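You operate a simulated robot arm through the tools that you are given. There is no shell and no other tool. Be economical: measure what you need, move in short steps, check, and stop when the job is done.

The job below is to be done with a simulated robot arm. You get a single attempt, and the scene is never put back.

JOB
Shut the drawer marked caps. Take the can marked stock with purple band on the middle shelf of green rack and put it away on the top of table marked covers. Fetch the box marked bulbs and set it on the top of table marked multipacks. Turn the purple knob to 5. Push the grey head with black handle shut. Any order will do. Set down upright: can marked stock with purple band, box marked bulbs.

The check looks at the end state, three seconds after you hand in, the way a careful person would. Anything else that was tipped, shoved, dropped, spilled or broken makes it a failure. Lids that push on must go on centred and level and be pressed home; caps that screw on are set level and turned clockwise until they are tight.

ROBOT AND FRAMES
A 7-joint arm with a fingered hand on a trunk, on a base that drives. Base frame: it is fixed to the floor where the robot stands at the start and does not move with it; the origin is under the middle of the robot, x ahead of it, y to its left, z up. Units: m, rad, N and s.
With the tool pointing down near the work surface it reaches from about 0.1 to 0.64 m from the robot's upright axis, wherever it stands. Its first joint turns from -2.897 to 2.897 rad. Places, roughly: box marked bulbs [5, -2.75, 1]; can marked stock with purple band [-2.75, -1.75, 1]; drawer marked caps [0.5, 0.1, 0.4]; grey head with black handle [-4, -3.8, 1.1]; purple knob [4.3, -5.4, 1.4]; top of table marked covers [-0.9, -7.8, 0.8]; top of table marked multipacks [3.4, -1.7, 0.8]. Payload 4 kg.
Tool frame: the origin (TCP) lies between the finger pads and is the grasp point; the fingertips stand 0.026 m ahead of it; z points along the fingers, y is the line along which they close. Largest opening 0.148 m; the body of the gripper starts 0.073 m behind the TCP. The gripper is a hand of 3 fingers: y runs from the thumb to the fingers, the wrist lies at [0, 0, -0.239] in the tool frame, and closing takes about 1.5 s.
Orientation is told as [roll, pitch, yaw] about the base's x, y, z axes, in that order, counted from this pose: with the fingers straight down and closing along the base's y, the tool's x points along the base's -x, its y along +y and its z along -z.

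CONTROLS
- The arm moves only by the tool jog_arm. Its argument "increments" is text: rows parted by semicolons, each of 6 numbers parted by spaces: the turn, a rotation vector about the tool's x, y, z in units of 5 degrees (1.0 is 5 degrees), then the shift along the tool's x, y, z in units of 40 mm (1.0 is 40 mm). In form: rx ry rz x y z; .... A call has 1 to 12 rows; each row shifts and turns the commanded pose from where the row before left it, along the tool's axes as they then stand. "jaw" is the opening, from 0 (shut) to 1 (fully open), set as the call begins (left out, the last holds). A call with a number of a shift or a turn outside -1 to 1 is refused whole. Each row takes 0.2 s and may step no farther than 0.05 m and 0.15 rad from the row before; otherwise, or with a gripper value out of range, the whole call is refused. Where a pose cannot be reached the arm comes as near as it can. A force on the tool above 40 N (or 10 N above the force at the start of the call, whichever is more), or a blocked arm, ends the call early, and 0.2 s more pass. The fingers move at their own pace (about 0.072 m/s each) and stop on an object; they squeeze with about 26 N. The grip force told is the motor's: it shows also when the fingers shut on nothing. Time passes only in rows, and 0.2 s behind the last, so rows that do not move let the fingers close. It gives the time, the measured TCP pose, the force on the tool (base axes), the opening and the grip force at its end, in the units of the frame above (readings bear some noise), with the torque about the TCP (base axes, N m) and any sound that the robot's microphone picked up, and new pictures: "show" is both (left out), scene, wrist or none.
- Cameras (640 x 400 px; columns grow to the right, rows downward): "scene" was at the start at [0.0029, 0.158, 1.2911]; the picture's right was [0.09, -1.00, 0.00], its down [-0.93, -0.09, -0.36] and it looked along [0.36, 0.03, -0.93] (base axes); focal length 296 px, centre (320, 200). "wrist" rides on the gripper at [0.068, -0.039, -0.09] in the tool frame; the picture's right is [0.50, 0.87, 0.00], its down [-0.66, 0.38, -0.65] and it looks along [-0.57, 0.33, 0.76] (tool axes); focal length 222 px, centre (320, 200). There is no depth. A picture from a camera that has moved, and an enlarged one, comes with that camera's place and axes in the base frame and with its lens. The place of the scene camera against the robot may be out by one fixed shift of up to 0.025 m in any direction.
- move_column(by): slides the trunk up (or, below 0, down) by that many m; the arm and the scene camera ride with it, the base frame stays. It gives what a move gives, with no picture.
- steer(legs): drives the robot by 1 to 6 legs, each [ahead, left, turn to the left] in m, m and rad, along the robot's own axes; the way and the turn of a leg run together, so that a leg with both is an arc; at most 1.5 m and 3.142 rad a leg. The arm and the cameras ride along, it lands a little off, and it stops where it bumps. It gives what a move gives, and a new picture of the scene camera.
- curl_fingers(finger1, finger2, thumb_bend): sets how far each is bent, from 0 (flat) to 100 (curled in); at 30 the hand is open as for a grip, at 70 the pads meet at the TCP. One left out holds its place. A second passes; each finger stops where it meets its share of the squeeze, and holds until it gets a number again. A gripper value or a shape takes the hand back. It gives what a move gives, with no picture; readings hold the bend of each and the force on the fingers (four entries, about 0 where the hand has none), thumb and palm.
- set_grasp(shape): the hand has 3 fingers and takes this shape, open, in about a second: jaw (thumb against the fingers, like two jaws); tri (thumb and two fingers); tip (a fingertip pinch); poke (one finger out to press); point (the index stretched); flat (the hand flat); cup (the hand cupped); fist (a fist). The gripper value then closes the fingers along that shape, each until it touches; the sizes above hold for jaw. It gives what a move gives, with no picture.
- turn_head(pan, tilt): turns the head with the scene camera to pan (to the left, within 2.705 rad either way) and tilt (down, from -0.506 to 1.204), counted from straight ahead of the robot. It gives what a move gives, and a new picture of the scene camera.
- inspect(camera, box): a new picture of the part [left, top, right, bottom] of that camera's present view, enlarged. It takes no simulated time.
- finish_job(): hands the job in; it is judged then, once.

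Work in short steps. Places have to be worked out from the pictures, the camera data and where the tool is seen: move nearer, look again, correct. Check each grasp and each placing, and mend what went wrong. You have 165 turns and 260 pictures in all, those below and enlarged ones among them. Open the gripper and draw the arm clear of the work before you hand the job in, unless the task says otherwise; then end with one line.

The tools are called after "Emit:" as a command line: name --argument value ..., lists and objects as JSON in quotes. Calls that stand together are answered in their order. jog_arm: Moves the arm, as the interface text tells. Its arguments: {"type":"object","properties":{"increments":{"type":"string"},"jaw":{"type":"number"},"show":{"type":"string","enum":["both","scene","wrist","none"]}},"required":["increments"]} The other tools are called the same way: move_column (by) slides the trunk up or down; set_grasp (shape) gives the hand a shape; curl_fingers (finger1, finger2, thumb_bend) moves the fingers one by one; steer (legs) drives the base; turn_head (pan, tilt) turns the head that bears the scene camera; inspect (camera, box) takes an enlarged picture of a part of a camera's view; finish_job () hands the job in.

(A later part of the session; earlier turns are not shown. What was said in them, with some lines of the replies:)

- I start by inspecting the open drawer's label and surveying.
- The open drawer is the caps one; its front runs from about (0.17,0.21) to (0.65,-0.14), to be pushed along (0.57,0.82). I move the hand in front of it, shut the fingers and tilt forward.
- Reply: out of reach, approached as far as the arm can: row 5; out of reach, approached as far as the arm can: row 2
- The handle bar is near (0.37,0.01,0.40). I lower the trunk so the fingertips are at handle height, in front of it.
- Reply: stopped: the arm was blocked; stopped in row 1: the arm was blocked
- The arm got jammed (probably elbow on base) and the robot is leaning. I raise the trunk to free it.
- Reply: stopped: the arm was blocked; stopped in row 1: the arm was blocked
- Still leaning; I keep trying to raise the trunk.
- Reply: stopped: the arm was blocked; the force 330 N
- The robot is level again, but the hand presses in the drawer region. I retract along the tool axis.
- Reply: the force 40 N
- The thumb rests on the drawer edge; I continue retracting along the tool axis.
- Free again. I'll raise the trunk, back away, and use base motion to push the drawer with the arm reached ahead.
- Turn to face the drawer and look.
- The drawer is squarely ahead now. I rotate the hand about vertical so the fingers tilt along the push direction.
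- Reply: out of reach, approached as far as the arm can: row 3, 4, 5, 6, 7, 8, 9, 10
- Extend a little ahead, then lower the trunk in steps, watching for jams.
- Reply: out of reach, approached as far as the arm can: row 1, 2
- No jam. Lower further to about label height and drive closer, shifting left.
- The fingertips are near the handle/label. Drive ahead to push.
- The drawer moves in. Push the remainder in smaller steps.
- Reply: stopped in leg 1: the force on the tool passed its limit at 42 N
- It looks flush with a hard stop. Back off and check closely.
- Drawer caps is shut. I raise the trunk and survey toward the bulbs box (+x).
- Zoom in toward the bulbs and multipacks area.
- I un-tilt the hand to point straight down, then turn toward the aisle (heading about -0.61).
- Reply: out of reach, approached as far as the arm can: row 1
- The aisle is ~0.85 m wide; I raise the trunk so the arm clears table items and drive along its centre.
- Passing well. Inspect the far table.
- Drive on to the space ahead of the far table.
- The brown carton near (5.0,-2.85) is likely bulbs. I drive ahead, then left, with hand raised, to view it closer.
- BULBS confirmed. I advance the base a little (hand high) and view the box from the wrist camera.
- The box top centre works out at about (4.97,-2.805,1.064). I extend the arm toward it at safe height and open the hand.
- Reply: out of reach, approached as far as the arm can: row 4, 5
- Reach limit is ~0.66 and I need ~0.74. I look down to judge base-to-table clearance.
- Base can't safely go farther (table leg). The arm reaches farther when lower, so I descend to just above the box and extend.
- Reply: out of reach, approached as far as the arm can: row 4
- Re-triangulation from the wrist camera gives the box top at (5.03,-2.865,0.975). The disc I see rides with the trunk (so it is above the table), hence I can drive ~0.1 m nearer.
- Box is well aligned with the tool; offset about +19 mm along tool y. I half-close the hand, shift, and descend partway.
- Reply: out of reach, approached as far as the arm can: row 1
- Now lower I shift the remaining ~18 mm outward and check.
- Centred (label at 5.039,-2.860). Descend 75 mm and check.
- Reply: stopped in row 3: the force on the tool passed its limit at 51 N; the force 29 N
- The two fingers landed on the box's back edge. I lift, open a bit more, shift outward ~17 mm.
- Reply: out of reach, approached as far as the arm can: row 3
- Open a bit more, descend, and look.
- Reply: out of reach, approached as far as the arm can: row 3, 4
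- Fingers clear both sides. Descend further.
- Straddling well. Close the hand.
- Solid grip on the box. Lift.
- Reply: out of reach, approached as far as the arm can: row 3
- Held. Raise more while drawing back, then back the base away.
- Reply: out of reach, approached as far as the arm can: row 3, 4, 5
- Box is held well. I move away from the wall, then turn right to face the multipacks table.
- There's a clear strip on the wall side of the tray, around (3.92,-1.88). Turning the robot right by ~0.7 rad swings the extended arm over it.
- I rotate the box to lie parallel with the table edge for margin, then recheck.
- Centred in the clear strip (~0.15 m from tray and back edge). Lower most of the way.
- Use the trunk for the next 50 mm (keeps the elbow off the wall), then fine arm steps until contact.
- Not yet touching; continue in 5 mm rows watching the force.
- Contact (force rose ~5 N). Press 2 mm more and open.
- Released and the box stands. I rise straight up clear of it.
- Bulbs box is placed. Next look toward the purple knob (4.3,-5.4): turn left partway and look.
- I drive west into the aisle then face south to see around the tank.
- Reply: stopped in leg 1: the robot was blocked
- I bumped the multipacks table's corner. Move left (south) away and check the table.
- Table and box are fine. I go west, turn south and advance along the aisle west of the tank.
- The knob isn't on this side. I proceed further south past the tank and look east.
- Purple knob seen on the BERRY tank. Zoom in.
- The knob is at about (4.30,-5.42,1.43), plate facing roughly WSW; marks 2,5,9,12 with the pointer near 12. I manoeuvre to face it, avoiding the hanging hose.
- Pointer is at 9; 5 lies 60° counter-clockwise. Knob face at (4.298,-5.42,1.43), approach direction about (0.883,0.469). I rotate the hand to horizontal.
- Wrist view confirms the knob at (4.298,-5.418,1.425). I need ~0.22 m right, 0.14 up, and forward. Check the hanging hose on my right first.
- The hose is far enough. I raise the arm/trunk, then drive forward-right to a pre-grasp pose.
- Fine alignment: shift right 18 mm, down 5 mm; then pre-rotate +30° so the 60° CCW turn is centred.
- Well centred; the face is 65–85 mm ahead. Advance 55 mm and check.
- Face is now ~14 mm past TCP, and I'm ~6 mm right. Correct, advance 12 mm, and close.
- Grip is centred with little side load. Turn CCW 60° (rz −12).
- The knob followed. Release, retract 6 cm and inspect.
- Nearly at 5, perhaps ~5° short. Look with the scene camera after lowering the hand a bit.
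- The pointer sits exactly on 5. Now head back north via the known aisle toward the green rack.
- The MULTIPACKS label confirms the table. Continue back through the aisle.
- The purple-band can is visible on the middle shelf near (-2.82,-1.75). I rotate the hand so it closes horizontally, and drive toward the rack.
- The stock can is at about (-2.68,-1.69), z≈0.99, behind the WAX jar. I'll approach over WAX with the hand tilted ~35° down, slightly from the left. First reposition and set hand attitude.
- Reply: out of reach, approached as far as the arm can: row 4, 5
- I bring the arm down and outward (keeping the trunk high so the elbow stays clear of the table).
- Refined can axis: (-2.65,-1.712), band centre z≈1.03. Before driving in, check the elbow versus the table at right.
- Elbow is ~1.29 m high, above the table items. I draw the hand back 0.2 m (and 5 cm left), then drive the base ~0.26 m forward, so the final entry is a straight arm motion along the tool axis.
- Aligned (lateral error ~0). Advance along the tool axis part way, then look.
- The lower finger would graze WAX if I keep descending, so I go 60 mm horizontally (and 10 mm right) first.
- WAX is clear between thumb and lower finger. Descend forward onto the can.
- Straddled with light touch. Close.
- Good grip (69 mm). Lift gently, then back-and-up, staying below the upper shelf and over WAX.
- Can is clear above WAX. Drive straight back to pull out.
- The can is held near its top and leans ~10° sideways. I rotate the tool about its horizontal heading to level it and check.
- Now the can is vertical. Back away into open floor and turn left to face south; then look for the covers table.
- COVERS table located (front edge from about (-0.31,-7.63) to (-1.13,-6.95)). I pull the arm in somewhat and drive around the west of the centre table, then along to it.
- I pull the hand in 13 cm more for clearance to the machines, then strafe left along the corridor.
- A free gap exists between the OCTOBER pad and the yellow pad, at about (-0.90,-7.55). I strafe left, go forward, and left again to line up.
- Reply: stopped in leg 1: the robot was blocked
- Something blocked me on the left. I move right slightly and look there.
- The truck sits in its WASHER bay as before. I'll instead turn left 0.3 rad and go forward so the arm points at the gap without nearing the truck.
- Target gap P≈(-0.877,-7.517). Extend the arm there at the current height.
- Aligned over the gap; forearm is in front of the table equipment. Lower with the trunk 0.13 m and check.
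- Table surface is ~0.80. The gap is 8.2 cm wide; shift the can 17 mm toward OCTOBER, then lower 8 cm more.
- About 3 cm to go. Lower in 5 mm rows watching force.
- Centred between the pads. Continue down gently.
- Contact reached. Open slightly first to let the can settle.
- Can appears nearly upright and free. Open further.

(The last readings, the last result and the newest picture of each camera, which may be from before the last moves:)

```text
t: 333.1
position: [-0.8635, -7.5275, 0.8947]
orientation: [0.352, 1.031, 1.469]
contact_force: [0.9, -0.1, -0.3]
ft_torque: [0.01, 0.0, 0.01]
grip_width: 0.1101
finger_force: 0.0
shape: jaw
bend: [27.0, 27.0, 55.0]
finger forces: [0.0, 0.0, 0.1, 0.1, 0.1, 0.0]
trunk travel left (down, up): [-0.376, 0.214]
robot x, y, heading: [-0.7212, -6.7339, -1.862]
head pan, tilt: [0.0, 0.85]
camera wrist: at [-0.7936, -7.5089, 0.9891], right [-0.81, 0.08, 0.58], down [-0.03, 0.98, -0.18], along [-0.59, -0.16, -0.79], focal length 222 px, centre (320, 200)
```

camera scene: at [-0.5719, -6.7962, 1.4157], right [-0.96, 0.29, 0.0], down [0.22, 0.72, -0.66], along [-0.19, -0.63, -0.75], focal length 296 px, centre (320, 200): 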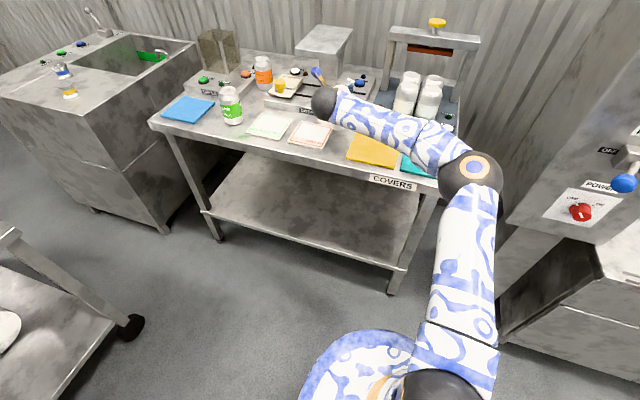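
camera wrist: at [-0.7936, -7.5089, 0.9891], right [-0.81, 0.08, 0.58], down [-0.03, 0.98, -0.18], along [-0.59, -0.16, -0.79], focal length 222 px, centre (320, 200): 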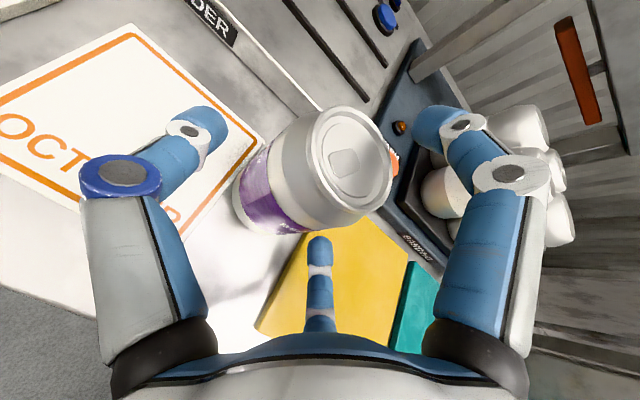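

Free of contact. Retreat along the tool axis and inspect.

Emit:
jog_arm --increments "0 0 0 0 0 -0.4;0 0 0 0 0 -0.8;0 0 0 0 0 -0.9;0 0 0 0 0 -0.9;0 0 0 0 0 -0.9"

Emit:
inspect --camera "wrist" --box '[120, 0, 420, 190]'

```text
t: 334.4
position: [-0.7982, -7.4053, 0.9684]
orientation: [0.351, 1.028, 1.47]
contact_force: [0.2, 0.3, -0.2]
ft_torque: [-0.01, 0.03, -0.03]
grip_width: 0.1107
finger_force: 0.1
shape: jaw
bend: [27.0, 27.0, 55.0]
finger forces: [0.1, 0.0, 0.1, 0.0, 0.0, 0.0]
trunk travel left (down, up): [-0.376, 0.214]
robot x, y, heading: [-0.7192, -6.7367, -1.868]
head pan, tilt: [0.0, 0.85]
camera scene: at [-0.5718, -6.7958, 1.4157], right [-0.96, 0.29, 0.0], down [0.22, 0.72, -0.66], along [-0.19, -0.63, -0.75], focal length 296 px, centre (320, 200)
camera wrist: at [-0.729, -7.3875, 1.0637], right [-0.81, 0.08, 0.58], down [-0.03, 0.98, -0.18], along [-0.59, -0.16, -0.79], focal length 222 px, centre (320, 200)
```

scene: 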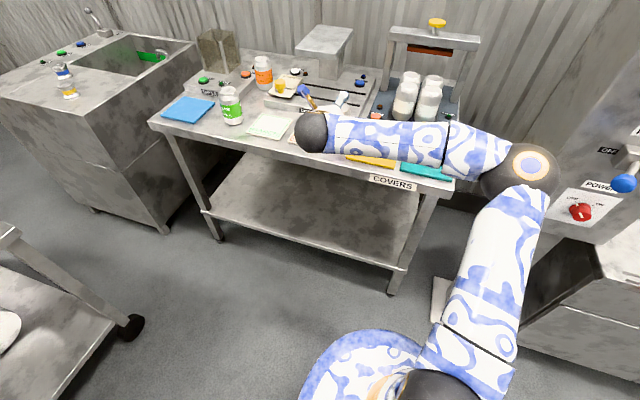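
wrist: 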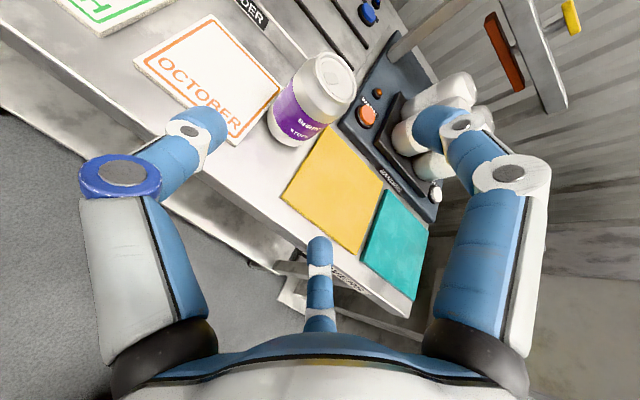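

```text
2.11 times, centred on (270, 95) of wrist
camera zoom: at [-0.729, -7.3875, 1.0637], right [-0.81, 0.08, 0.58], down [-0.03, 0.98, -0.18], along [-0.59, -0.16, -0.79], focal length 468 px, centre (425, 421)
```

zoom: 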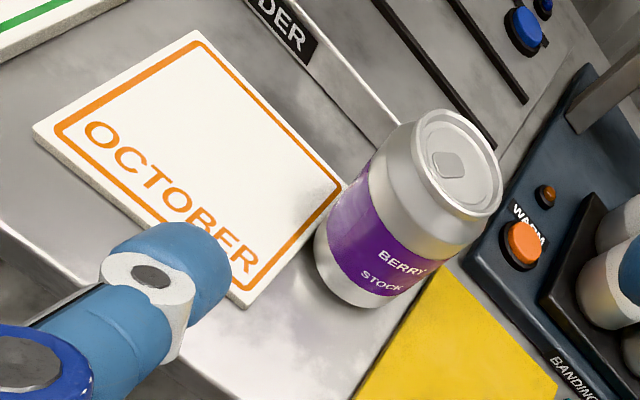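

The can stands upright between the pads, untouched neighbours. Drive straight back before anything else (elbow is near the pump panel).

Emit:
steer --legs '[[-0.28, 0, 0]]'

Emit:
inspect --camera "scene" --box '[200, 60, 460, 220]'

```text
t: 336.3
position: [-0.7173, -7.134, 0.9682]
orientation: [0.351, 1.03, 1.469]
contact_force: [-0.7, -0.1, 0.5]
ft_torque: [-0.01, 0.03, -0.02]
grip_width: 0.1108
finger_force: 0.0
shape: jaw
bend: [27.0, 27.0, 55.0]
finger forces: [0.0, 0.0, 0.0, 0.1, 0.1, 0.0]
trunk travel left (down, up): [-0.376, 0.214]
robot x, y, heading: [-0.636, -6.4643, -1.867]
head pan, tilt: [0.0, 0.85]
camera scene: at [-0.4891, -6.5239, 1.4157], right [-0.96, 0.29, 0.0], down [0.22, 0.72, -0.66], along [-0.19, -0.63, -0.75], focal length 296 px, centre (320, 200)
```

scene: 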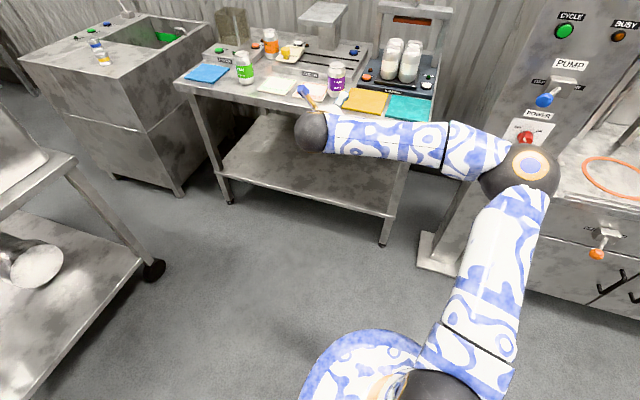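

```text
2.46 times, centred on (330, 140) of scene
camera zoom: at [-0.4891, -6.5239, 1.4157], right [-0.96, 0.29, 0.0], down [0.22, 0.72, -0.66], along [-0.19, -0.63, -0.75], focal length 728 px, centre (295, 348)
```

zoom: 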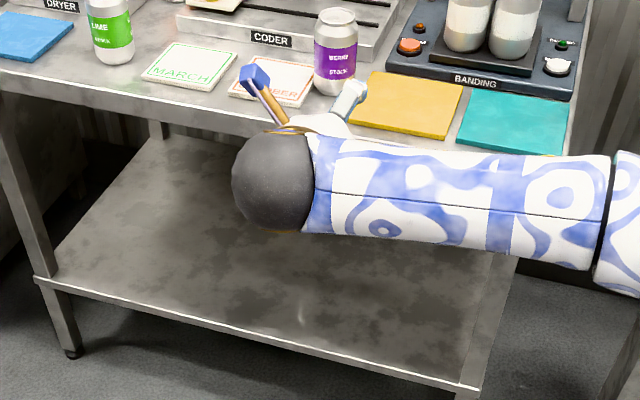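

Good. Now raise, tuck the arm, and travel to the press (grey head with black handle, about (-4,-3.8)).

Emit:
move_column --by 0.2

Emit:
jog_arm --increments "0 0 0 -0.4 -0.083 -0.744;0 0 0 -0.4 -0.083 -0.744;0 0 0 -0.4 -0.083 -0.744;0 0 0 -0.4 -0.083 -0.744" --jaw 0.3 --show "none"

Emit:
steer --legs '[[0, 0, -0.3], [0, -1.3, 0], [0, -1.25, 0], [0, 0, -1.58]]'

Emit:
turn_head --pan 0.0 --tilt 0.4

```text
t: 338.5
position: [-0.7172, -7.1337, 1.168]
orientation: [0.351, 1.03, 1.468]
contact_force: [0.6, 0.4, 0.1]
ft_torque: [-0.01, -0.01, 0.01]
grip_width: 0.1108
finger_force: 0.1
shape: jaw
bend: [27.0, 27.0, 55.0]
finger forces: [0.1, 0.1, 0.0, 0.0, 0.0, 0.1]
trunk travel left (down, up): [-0.576, 0.014]
robot x, y, heading: [-0.6363, -6.4604, -1.867]
head pan, tilt: [0.0, 0.85]
```

```text
t: 339.5
position: [-0.6506, -7.0148, 1.1701]
orientation: [0.35, 1.028, 1.469]
contact_force: [-0.1, 0.1, -0.5]
ft_torque: [0.03, -0.02, 0.0]
grip_width: 0.0447
finger_force: 0.0
shape: jaw
bend: [77.0, 77.0, 70.0]
finger forces: [0.0, 0.0, 0.0, 0.0, 0.0, 0.1]
trunk travel left (down, up): [-0.576, 0.014]
robot x, y, heading: [-0.6333, -6.4631, -1.87]
head pan, tilt: [0.0, 0.85]
```

```text
t: 356.8
position: [-3.2802, -4.8557, 1.1694]
orientation: [0.35, 1.028, -0.4]
contact_force: [1.1, 0.4, -0.4]
ft_torque: [0.01, 0.02, 0.01]
grip_width: 0.0447
finger_force: 0.1
shape: jaw
bend: [77.0, 77.0, 70.0]
finger forces: [0.0, 0.1, 0.0, 0.0, 0.0, 0.0]
trunk travel left (down, up): [-0.576, 0.014]
robot x, y, heading: [-2.759, -5.0359, 2.545]
head pan, tilt: [0.0, 0.85]
camera scene: at [-2.8503, -5.1464, 1.6157], right [0.56, 0.83, 0.0], down [0.62, -0.42, -0.66], along [-0.55, 0.37, -0.75], focal length 296 px, centre (320, 200)
```

scene: 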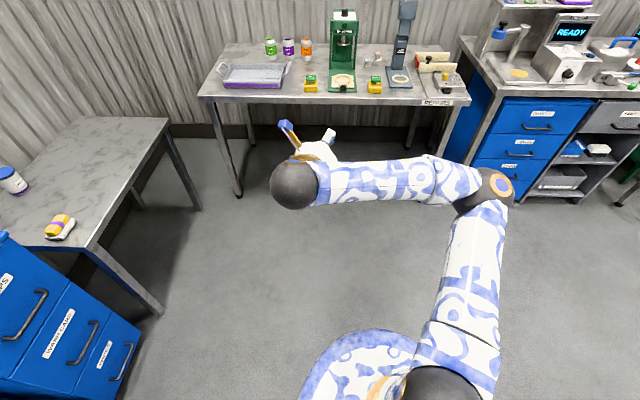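

```text
t: 357.7
position: [-3.2791, -4.8557, 1.1701]
orientation: [0.352, 1.028, -0.399]
contact_force: [0.2, 0.1, 0.2]
ft_torque: [0.0, 0.03, 0.02]
grip_width: 0.0447
finger_force: 0.1
shape: jaw
bend: [77.0, 77.0, 70.0]
finger forces: [0.1, 0.1, 0.0, 0.1, 0.1, 0.0]
trunk travel left (down, up): [-0.576, 0.014]
robot x, y, heading: [-2.7564, -5.0329, 2.544]
head pan, tilt: [0.0, 0.4]
camera scene: at [-2.8623, -5.1383, 1.6548], right [0.56, 0.83, 0.0], down [0.32, -0.22, -0.92], along [-0.76, 0.52, -0.39], focal length 296 px, centre (320, 200)
```

scene: 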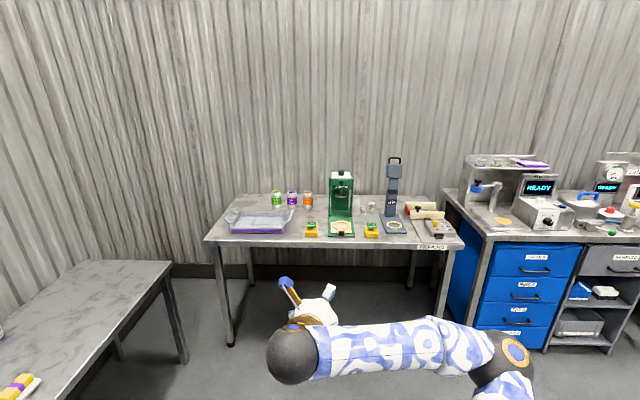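

Emit:
inspect --camera "scene" --box '[310, 145, 460, 255]'

```text
3.64 times, centred on (385, 200) of scene
camera zoom: at [-2.8623, -5.1383, 1.6548], right [0.56, 0.83, 0.0], down [0.32, -0.22, -0.92], along [-0.76, 0.52, -0.39], focal length 1075 px, centre (84, 200)
```

zoom: 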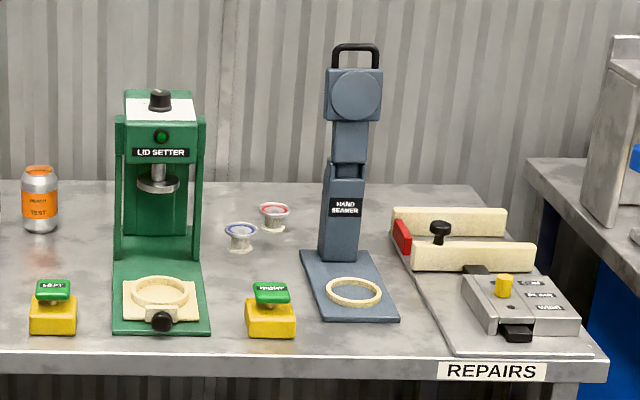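

The hand seamer: grey head with black handle stands open at about (-4.0,-3.83,1.13), hinging toward us. I'll hook it from behind with closed fingers pointing down. First point the tool down.

Emit:
jog_arm --increments "0.2 -0.979 0 0 0 0;0.2 -0.979 0 0 0 0;0.2 -0.979 0 0 0 0;0.2 -0.979 0 0 0 0;0.2 -0.979 0 0 0 0;0.2 -0.979 0 0 0 0;0.2 -0.979 0 0 0 0;0.2 -0.979 0 0 0 0;0.2 -0.979 0 0 0 0;0.2 -0.979 0 0 0 0;0.2 -0.979 0 0 0 0;0.2 -0.979 0 0 0 0" --jaw 0 --show "none"

Emit:
steer --legs '[[0.5, -0.27, 0]]'

```text
t: 360.3
position: [-3.2799, -4.8563, 1.1694]
orientation: [0.008, 0.018, -0.601]
contact_force: [-0.5, 0.2, -0.4]
ft_torque: [0.01, 0.02, 0.0]
grip_width: 0.0
finger_force: 26.3
shape: jaw
bend: [70.0, 70.0, 70.0]
finger forces: [0.0, 0.0, 0.0, 0.1, 0.0, 0.0]
trunk travel left (down, up): [-0.576, 0.014]
robot x, y, heading: [-2.7553, -5.0325, 2.551]
head pan, tilt: [0.0, 0.4]
```

```text
t: 363.5
position: [-3.5474, -4.3547, 1.1698]
orientation: [0.005, 0.017, -0.594]
contact_force: [-1.3, -0.3, 0.5]
ft_torque: [-0.01, -0.02, -0.01]
grip_width: 0.0001
finger_force: 25.9
shape: jaw
bend: [70.0, 70.0, 70.0]
finger forces: [0.1, 0.0, 0.0, 0.0, 0.1, 0.1]
trunk travel left (down, up): [-0.576, 0.014]
robot x, y, heading: [-3.0254, -4.5322, 2.55]
head pan, tilt: [0.0, 0.4]
camera scene: at [-3.1286, -4.6359, 1.6549], right [0.56, 0.83, 0.0], down [0.32, -0.22, -0.92], along [-0.76, 0.51, -0.39], focal length 296 px, centre (320, 200)
```

scene: 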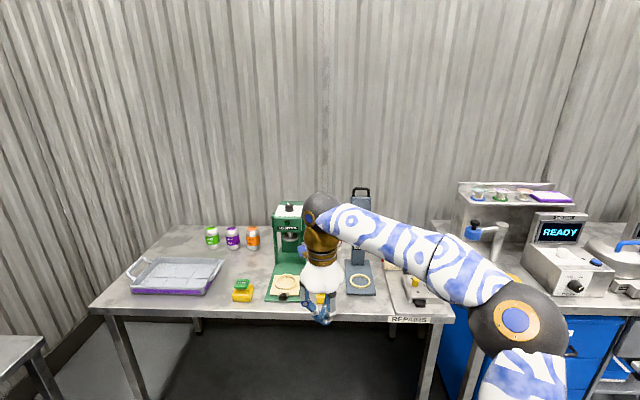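

Head centre ≈(-3.97,-3.865,1.15). Raise the hand and shift right to line up, then drive forward.

Emit:
jog_arm --increments "0 0 0 0 0.8 -0.6;0 0 0 0 0.8 -0.6;0 0 0 0 0.8 -0.6;0 0 0 0 0.8 -0.6;0 0 0 0 0.8 -0.6" --show "none"

Emit:
steer --legs '[[0.45, 0, 0]]'

Emit:
jog_arm --increments "0 0 0 0 0 0" --show "wrist"

```text
t: 364.7
position: [-3.4559, -4.2231, 1.2905]
orientation: [0.004, 0.019, -0.594]
contact_force: [0.4, 0.2, -0.7]
ft_torque: [-0.02, 0.0, 0.03]
grip_width: 0.0
finger_force: 26.3
shape: jaw
bend: [70.0, 70.0, 70.0]
finger forces: [0.1, 0.0, 0.1, 0.0, 0.0, 0.1]
trunk travel left (down, up): [-0.576, 0.014]
robot x, y, heading: [-3.0264, -4.5311, 2.551]
head pan, tilt: [0.0, 0.4]
```

```text
t: 367.4
position: [-3.8245, -3.9673, 1.2918]
orientation: [0.006, 0.016, -0.606]
contact_force: [0.3, 0.4, 0.7]
ft_torque: [-0.01, -0.05, 0.0]
grip_width: 0.0
finger_force: 25.7
shape: jaw
bend: [70.0, 70.0, 70.0]
finger forces: [0.0, 0.0, 0.0, 0.0, 0.0, 0.0]
trunk travel left (down, up): [-0.576, 0.014]
robot x, y, heading: [-3.3972, -4.2783, 2.539]
head pan, tilt: [0.0, 0.4]
camera scene: at [-3.5008, -4.3831, 1.6548], right [0.57, 0.82, 0.0], down [0.32, -0.22, -0.92], along [-0.76, 0.52, -0.39], focal length 296 px, centre (320, 200)
```

scene: 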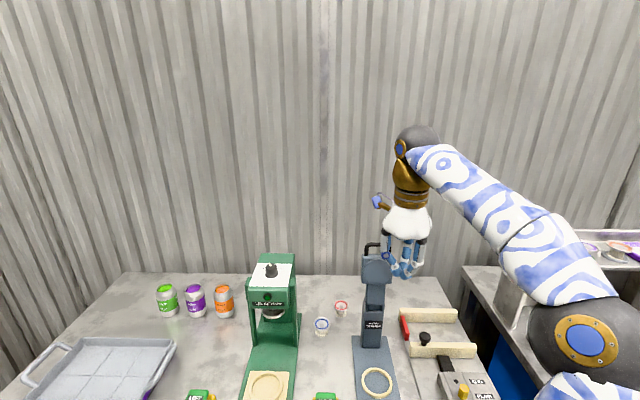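

```text
t: 367.8
position: [-3.8245, -3.9674, 1.2917]
orientation: [0.005, 0.02, -0.606]
contact_force: [-0.2, -0.4, 0.0]
ft_torque: [0.0, 0.0, 0.0]
grip_width: 0.0
finger_force: 26.1
shape: jaw
bend: [70.0, 70.0, 70.0]
finger forces: [0.1, 0.0, 0.0, 0.0, 0.1, 0.0]
trunk travel left (down, up): [-0.576, 0.014]
robot x, y, heading: [-3.3948, -4.2759, 2.537]
head pan, tilt: [0.0, 0.4]
camera wrist: at [-3.9017, -3.9636, 1.383], right [0.08, 1.0, 0.01], down [0.76, -0.07, 0.64], along [0.64, -0.04, -0.77], focal length 222 px, centre (320, 200)
```

wrist: 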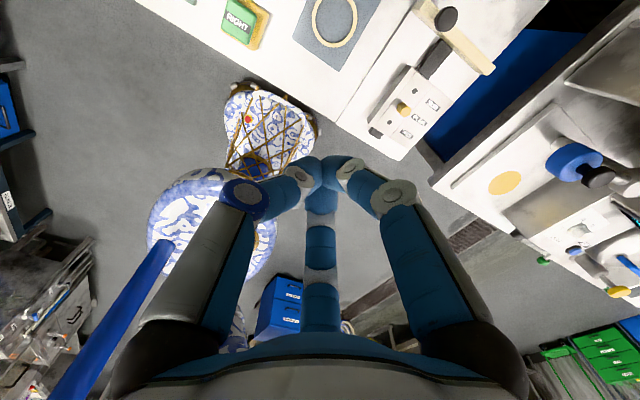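

Laterally aligned. Handle top is ~1.25, so I raise the hand more before driving the last 0.22 m (no lower shelf here).

Emit:
jog_arm --increments "0 0 0 0 0 -0.8;0 0 0 0 0 -0.8" --show "none"

Emit:
steer --legs '[[0.22, 0, 0]]'

Emit:
turn_head --pan -0.1 --tilt 0.6

```text
t: 368.4
position: [-3.824, -3.9711, 1.3467]
orientation: [0.008, 0.007, -0.604]
contact_force: [-0.6, 0.3, -0.1]
ft_torque: [0.01, -0.02, -0.03]
grip_width: 0.0
finger_force: 26.3
shape: jaw
bend: [70.0, 70.0, 70.0]
finger forces: [0.0, 0.0, 0.0, 0.0, 0.1, 0.0]
out of reach, approached as far as the arm can: row 2
trunk travel left (down, up): [-0.576, 0.014]
robot x, y, heading: [-3.3958, -4.2757, 2.538]
head pan, tilt: [0.0, 0.4]
```

```text
t: 370.1
position: [-4.0109, -3.8397, 1.3445]
orientation: [0.007, 0.006, -0.605]
contact_force: [-0.7, 0.3, -0.2]
ft_torque: [-0.01, -0.01, -0.01]
grip_width: 0.0003
finger_force: 26.2
shape: jaw
bend: [70.0, 70.0, 70.0]
finger forces: [0.0, 0.1, 0.0, 0.0, 0.0, 0.1]
trunk travel left (down, up): [-0.576, 0.014]
robot x, y, heading: [-3.5814, -4.1558, 2.538]
head pan, tilt: [0.0, 0.4]
camera scene: at [-3.6873, -4.2551, 1.6548], right [0.57, 0.82, 0.0], down [0.32, -0.22, -0.92], along [-0.76, 0.52, -0.39], focal length 296 px, centre (320, 200)
```

scene: 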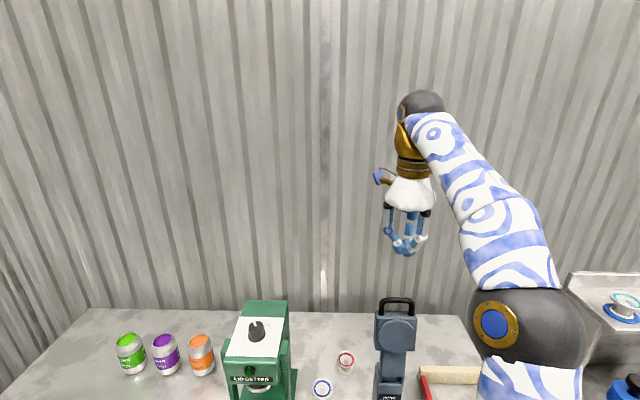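

```text
t: 370.9
position: [-4.0104, -3.8408, 1.3453]
orientation: [0.006, 0.008, -0.607]
contact_force: [-0.1, 0.2, -0.6]
ft_torque: [0.04, -0.02, -0.03]
grip_width: 0.0
finger_force: 25.9
shape: jaw
bend: [70.0, 70.0, 70.0]
finger forces: [0.0, 0.1, 0.1, 0.1, 0.1, 0.0]
trunk travel left (down, up): [-0.576, 0.014]
robot x, y, heading: [-3.5845, -4.152, 2.541]
head pan, tilt: [-0.099, 0.6]
camera scene: at [-3.6777, -4.2511, 1.6367], right [0.64, 0.76, 0.0], down [0.43, -0.36, -0.83], along [-0.63, 0.53, -0.56], focal length 296 px, centre (320, 200)
```

scene: 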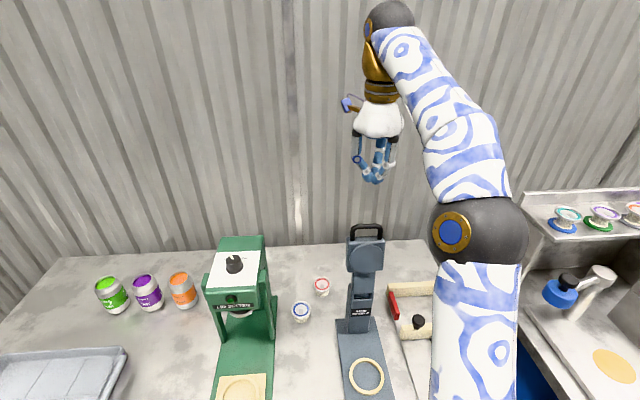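

The tool is just above/behind the head. Move 5 cm further back and lower so the fingers are behind the head.

Emit:
jog_arm --increments "0 0 0 0.65 0 0;0 0 0 0.65 0 0;0 0 0 0 0 0.9;0 0 0 0 0 0.9;0 0 0 0 0 0.9;0 0 0 0 0 0.9"

```text
t: 372.3
position: [-4.034, -3.8183, 1.1781]
orientation: [0.007, 0.008, -0.606]
contact_force: [0.4, 0.2, 0.3]
ft_torque: [-0.04, -0.03, 0.0]
grip_width: 0.0004
finger_force: 25.4
shape: jaw
bend: [70.0, 70.0, 70.0]
finger forces: [0.0, 0.2, 0.0, 0.0, 0.1, 0.0]
out of reach, approached as far as the arm can: row 1, 2
trunk travel left (down, up): [-0.576, 0.014]
robot x, y, heading: [-3.5853, -4.15, 2.54]
head pan, tilt: [-0.099, 0.6]
camera scene: at [-3.6776, -4.2509, 1.6367], right [0.64, 0.76, 0.0], down [0.43, -0.36, -0.82], along [-0.63, 0.53, -0.57], focal length 296 px, centre (320, 200)
camera wrist: at [-4.1117, -3.8128, 1.2696], right [0.08, 1.0, 0.01], down [0.76, -0.07, 0.65], along [0.65, -0.05, -0.76], focal length 222 px, centre (320, 200)
```

scene: 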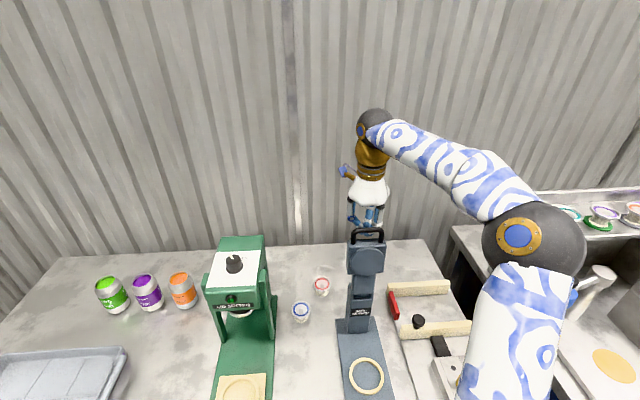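
wrist: 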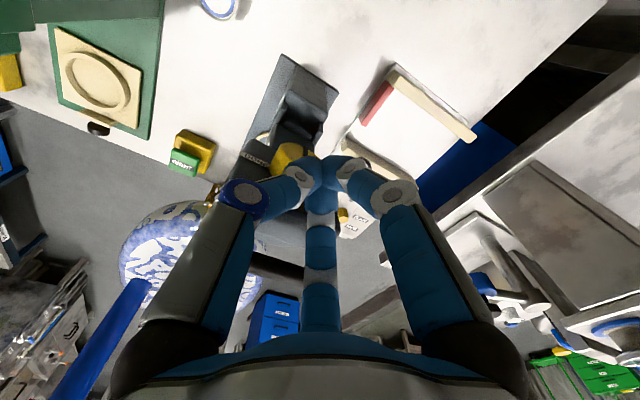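

Fingers are behind the head. Pull toward the robot (tool −x) watching force.

Emit:
jog_arm --increments "0 0 0 -0.6 0 0;0 0 0 -0.6 0 0;0 0 0 -0.6 0 0;0 0 0 -0.6 0 0;0 0 0 -0.6 0 0"

```text
t: 373.5
position: [-3.9356, -3.8892, 1.1777]
orientation: [0.007, 0.007, -0.608]
contact_force: [0.0, 0.3, -0.3]
ft_torque: [0.02, -0.02, -0.01]
grip_width: 0.0
finger_force: 26.3
shape: jaw
bend: [70.0, 70.0, 70.0]
finger forces: [0.0, 0.1, 0.0, 0.0, 0.0, 0.0]
trunk travel left (down, up): [-0.576, 0.014]
robot x, y, heading: [-3.5825, -4.1543, 2.542]
head pan, tilt: [-0.099, 0.6]
camera scene: at [-3.6774, -4.2517, 1.6366], right [0.64, 0.76, 0.0], down [0.43, -0.36, -0.83], along [-0.63, 0.53, -0.56], focal length 296 px, centre (320, 200)
camera wrist: at [-4.0141, -3.8845, 1.2687], right [0.08, 1.0, 0.01], down [0.76, -0.07, 0.65], along [0.65, -0.05, -0.76], focal length 222 px, centre (320, 200)
```

scene: 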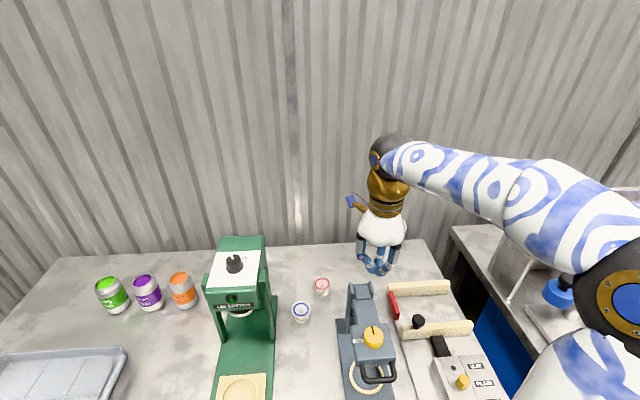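
wrist: 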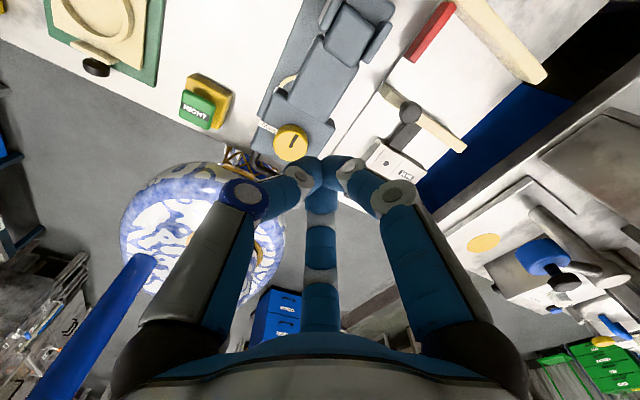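

The head has fallen forward. Zoom to check whether it's fully shut.

Emit:
inspect --camera "scene" --box '[320, 260, 440, 400]'

```text
2.86 times, centred on (380, 330) of scene
camera zoom: at [-3.6774, -4.2517, 1.6366], right [0.64, 0.76, 0.0], down [0.43, -0.36, -0.83], along [-0.63, 0.53, -0.56], focal length 844 px, centre (149, -171)
```

zoom: 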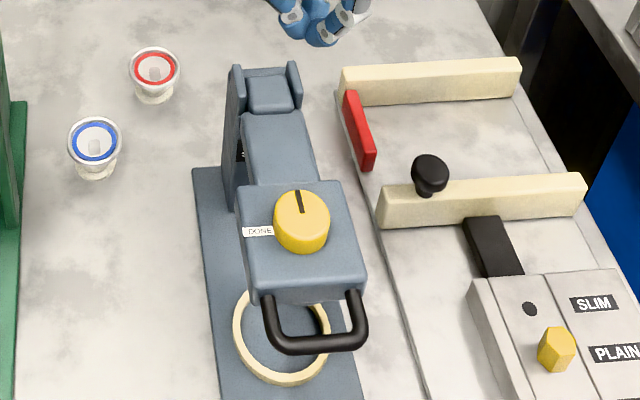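

The head is folded forward; I'll press it down between the yellow knob and the handle to be sure it's home. Move over that point and descend.

Emit:
jog_arm --increments "0 0 0 -0.75 0 0;0 0 0 -0.75 0 0;0 0 0 -0.75 0 0;0 0 0 -0.7 0 0;0 0 0 0 0 0.7;0 0 0 0 0 0.6;0 0 0 0 0 0.4"

```text
t: 375.1
position: [-3.8392, -3.9553, 1.1118]
orientation: [0.007, 0.007, -0.605]
contact_force: [0.5, -0.8, 0.4]
ft_torque: [-0.02, 0.01, 0.02]
grip_width: 0.0002
finger_force: 25.9
shape: jaw
bend: [70.0, 70.0, 70.0]
finger forces: [0.1, 0.0, 0.0, 0.0, 0.1, 0.1]
trunk travel left (down, up): [-0.576, 0.014]
robot x, y, heading: [-3.5792, -4.1485, 2.545]
head pan, tilt: [-0.099, 0.6]
camera scene: at [-3.6776, -4.2512, 1.6366], right [0.64, 0.76, 0.0], down [0.43, -0.36, -0.83], along [-0.63, 0.53, -0.56], focal length 296 px, centre (320, 200)
camera wrist: at [-3.917, -3.9508, 1.2018], right [0.08, 1.0, 0.01], down [0.76, -0.07, 0.65], along [0.65, -0.05, -0.76], focal length 222 px, centre (320, 200)
```

scene: 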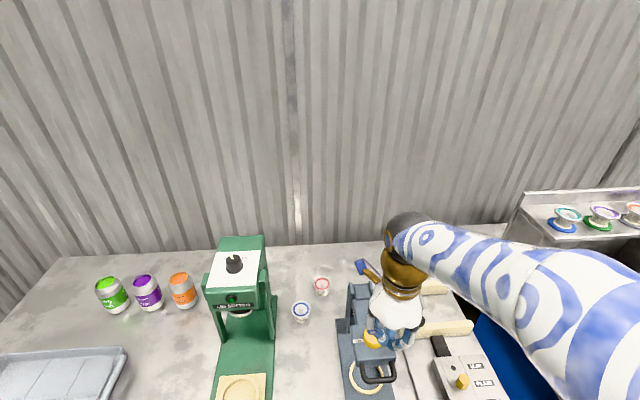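
wrist: 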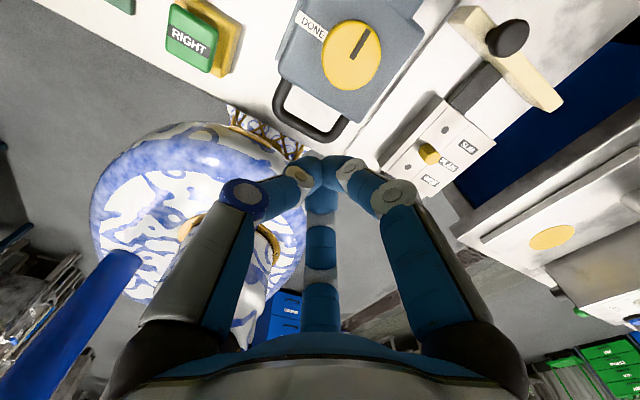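

I shift 16 mm to be over the handle bar and press down slowly.

Emit:
jog_arm --increments "0 0 0 -0.4 0 0;0 0 0 0 0 0.4;0 0 0 0 0 0.4;0 0 0 0 0 0.3;0 0 0 0 0 0.25;0 0 0 0 0 0.25;0 0 0 0 0 0.25;0 0 0 0 0 0.25"

```text
t: 376.9
position: [-3.8276, -3.9633, 1.025]
orientation: [0.006, 0.004, -0.608]
contact_force: [0.5, 0.5, 0.7]
ft_torque: [-0.03, -0.01, 0.02]
grip_width: 0.0
finger_force: 25.6
shape: jaw
bend: [70.0, 70.0, 70.0]
finger forces: [0.1, 0.0, 0.0, 0.0, 0.1, 0.0]
trunk travel left (down, up): [-0.576, 0.014]
robot x, y, heading: [-3.5802, -4.153, 2.541]
head pan, tilt: [-0.099, 0.6]
camera scene: at [-3.6776, -4.2512, 1.6366], right [0.64, 0.76, 0.0], down [0.43, -0.36, -0.82], along [-0.63, 0.53, -0.57], focal length 296 px, centre (320, 200)
camera wrist: at [-3.9049, -3.9594, 1.1163], right [0.08, 1.0, 0.01], down [0.75, -0.07, 0.65], along [0.65, -0.05, -0.76], focal length 222 px, centre (320, 200)
```

scene: 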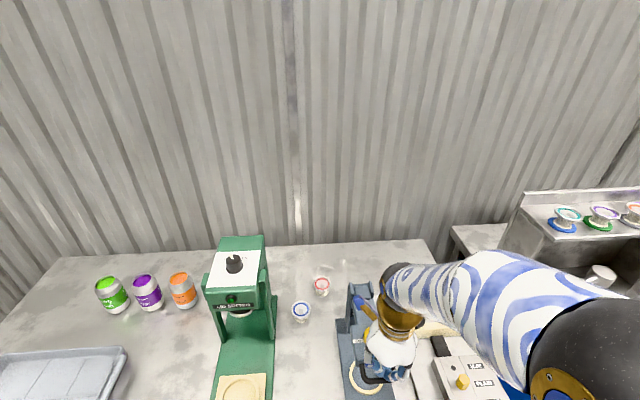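
wrist: 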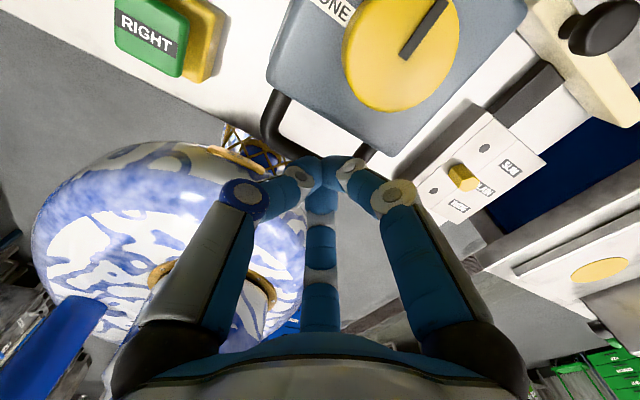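

Emit:
jog_arm --increments "0 0 0 0 0 0.2;0 0 0 0 0 0.2;0 0 0 0 0 0.2;0 0 0 0 0 0.2"

```text
t: 377.5
position: [-3.8283, -3.963, 1.0133]
orientation: [0.007, 0.015, -0.609]
contact_force: [7.2, -6.0, 34.3]
ft_torque: [-0.33, -0.33, -0.01]
grip_width: 0.0
finger_force: 25.9
shape: jaw
bend: [70.0, 70.0, 70.0]
finger forces: [0.0, 57.6, 0.0, 0.1, 0.1, 0.1]
trunk travel left (down, up): [-0.576, 0.014]
robot x, y, heading: [-3.5807, -4.1522, 2.539]
head pan, tilt: [-0.099, 0.6]
stopped in row 3: the force on the tool passed its limit at 52 N (the readings are from after the stop); the commanded pose is now the measured one
camera scene: at [-3.6749, -4.253, 1.6374], right [0.64, 0.76, 0.0], down [0.43, -0.36, -0.83], along [-0.63, 0.53, -0.56], focal length 296 px, centre (320, 200)
camera wrist: at [-3.9048, -3.9588, 1.1053], right [0.08, 1.0, 0.01], down [0.76, -0.07, 0.65], along [0.65, -0.04, -0.76], focal length 222 px, centre (320, 200)
```

scene: 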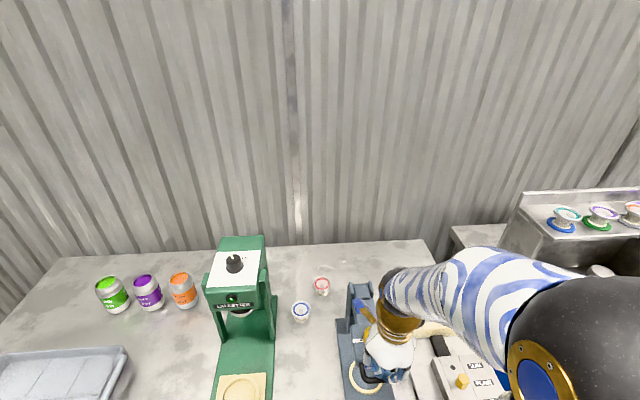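
wrist: 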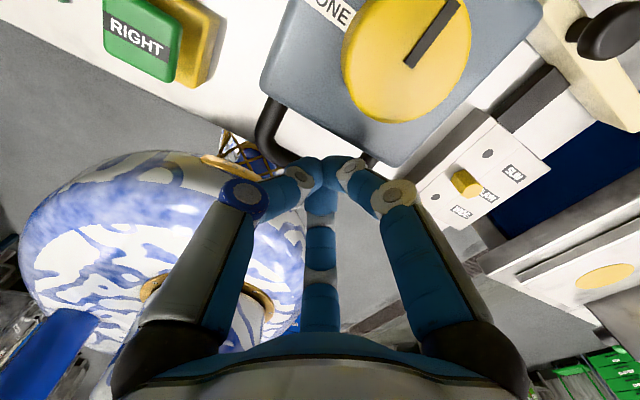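

The head resists firmly (52 N): it's at its stop. Raise the hand and verify.

Emit:
jog_arm --increments "0 0 0 0 0 -0.5;0 0 0 0 0 -0.9;0 0 0 0 0 -0.9;0 0 0 0 0 -0.9;0 0 0 0 0 -0.9;0 0 0 0 0 -0.9;0 0 0 0 0 -0.9" --show "none"

Emit:
steer --legs '[[-0.4, 0, 0]]'

Emit:
inspect --camera "scene" --box '[230, 180, 470, 340]'

```text
t: 379.1
position: [-3.8277, -3.9642, 1.2472]
orientation: [0.007, 0.012, -0.607]
contact_force: [0.1, -0.7, 0.0]
ft_torque: [-0.02, -0.02, 0.01]
grip_width: 0.0
finger_force: 26.2
shape: jaw
bend: [70.0, 70.0, 70.0]
finger forces: [0.1, 0.1, 0.0, 0.0, 0.0, 0.0]
trunk travel left (down, up): [-0.576, 0.014]
robot x, y, heading: [-3.5819, -4.1494, 2.541]
head pan, tilt: [-0.099, 0.6]
```

```text
t: 381.6
position: [-3.4982, -4.1929, 1.2467]
orientation: [0.007, 0.012, -0.596]
contact_force: [-0.3, -0.6, 0.0]
ft_torque: [0.0, 0.01, -0.02]
grip_width: 0.0003
finger_force: 26.1
shape: jaw
bend: [70.0, 70.0, 70.0]
finger forces: [0.0, 0.0, 0.1, 0.0, 0.2, 0.1]
trunk travel left (down, up): [-0.576, 0.014]
robot x, y, heading: [-3.2505, -4.3767, 2.554]
head pan, tilt: [-0.099, 0.6]
camera scene: at [-3.3453, -4.4766, 1.6367], right [0.64, 0.77, 0.0], down [0.44, -0.36, -0.83], along [-0.64, 0.52, -0.56], focal length 296 px, centre (320, 200)
```

scene: 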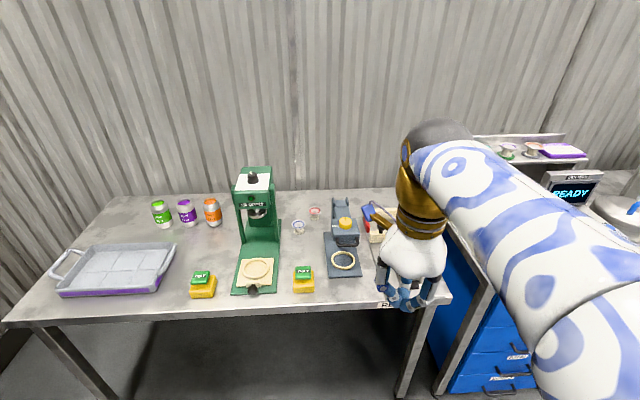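

```text
2.50 times, centred on (350, 260) of scene
camera zoom: at [-3.3453, -4.4766, 1.6367], right [0.64, 0.77, 0.0], down [0.44, -0.36, -0.83], along [-0.64, 0.52, -0.56], focal length 739 px, centre (245, 50)
```

zoom: 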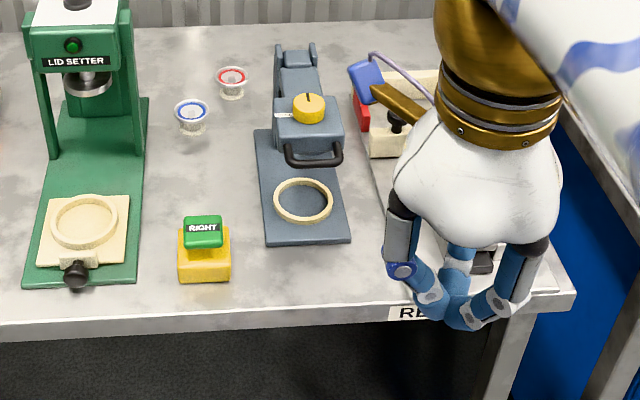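

The head lies level on its stop: shut. Finally open the gripper and back further clear.

Emit:
steer --legs '[[-0.35, 0, 0]]'

Emit:
jog_arm --increments "0 0 0 0 0 0;0 0 0 0 0 0;0 0 0 0 0 0;0 0 0 0 0 0;0 0 0 0 0 0;0 0 0 0 0 0" --jaw 1 --show "scene"

```text
t: 383.9
position: [-3.208, -4.3868, 1.2475]
orientation: [0.007, 0.013, -0.601]
contact_force: [-0.5, 0.9, -0.1]
ft_torque: [-0.01, 0.02, 0.01]
grip_width: 0.0002
finger_force: 25.9
shape: jaw
bend: [70.0, 70.0, 70.0]
finger forces: [0.0, 0.0, 0.0, 0.0, 0.0, 0.1]
trunk travel left (down, up): [-0.576, 0.014]
robot x, y, heading: [-2.9589, -4.5698, 2.548]
head pan, tilt: [-0.099, 0.6]
camera scene: at [-3.0548, -4.672, 1.6367], right [0.64, 0.77, 0.0], down [0.43, -0.36, -0.83], along [-0.63, 0.53, -0.56], focal length 296 px, centre (320, 200)
```

scene: 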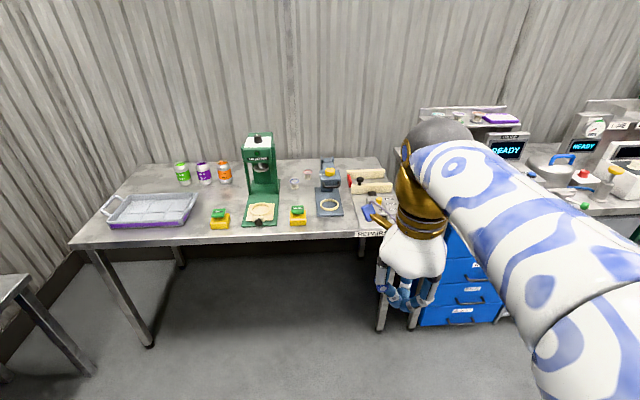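

```text
t: 385.3
position: [-3.2082, -4.3856, 1.2466]
orientation: [0.006, 0.012, -0.601]
contact_force: [-0.8, -0.7, 0.3]
ft_torque: [0.0, -0.02, 0.04]
grip_width: 0.1481
finger_force: 0.1
shape: jaw
bend: [30.0, 30.0, 30.0]
finger forces: [0.1, 0.1, 0.0, 0.0, 0.0, 0.0]
trunk travel left (down, up): [-0.576, 0.014]
robot x, y, heading: [-2.9635, -4.5709, 2.548]
head pan, tilt: [-0.099, 0.6]
camera scene: at [-3.0554, -4.6717, 1.6366], right [0.64, 0.77, 0.0], down [0.43, -0.36, -0.83], along [-0.63, 0.53, -0.56], focal length 296 px, centre (320, 200)
```

scene: 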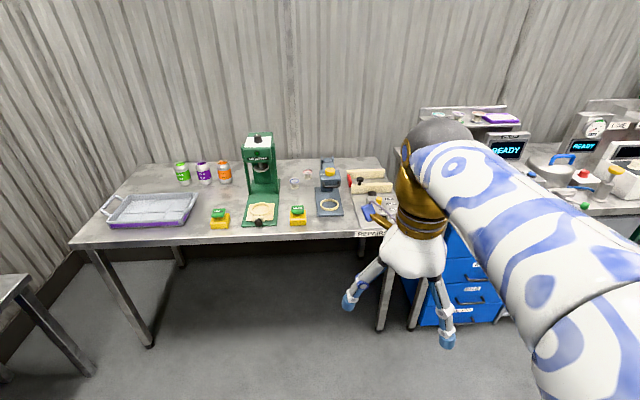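

All five parts are done, the gripper is open and the arm is clear; handing in.

Emit:
finish_job

```text
The job is handed in.
```

I've handed the job in with all five parts done: caps drawer shut, stock can upright on the covers table, bulbs box upright on the multipacks table, purple knob at 5, and the seamer head down on its stop. On the way the robot bumped the multipacks table and the hand truck, and early on it jammed on the open caps drawer, leaned, and pressed the hand hard into it; I saw no sign that anything had moved or been damaged.
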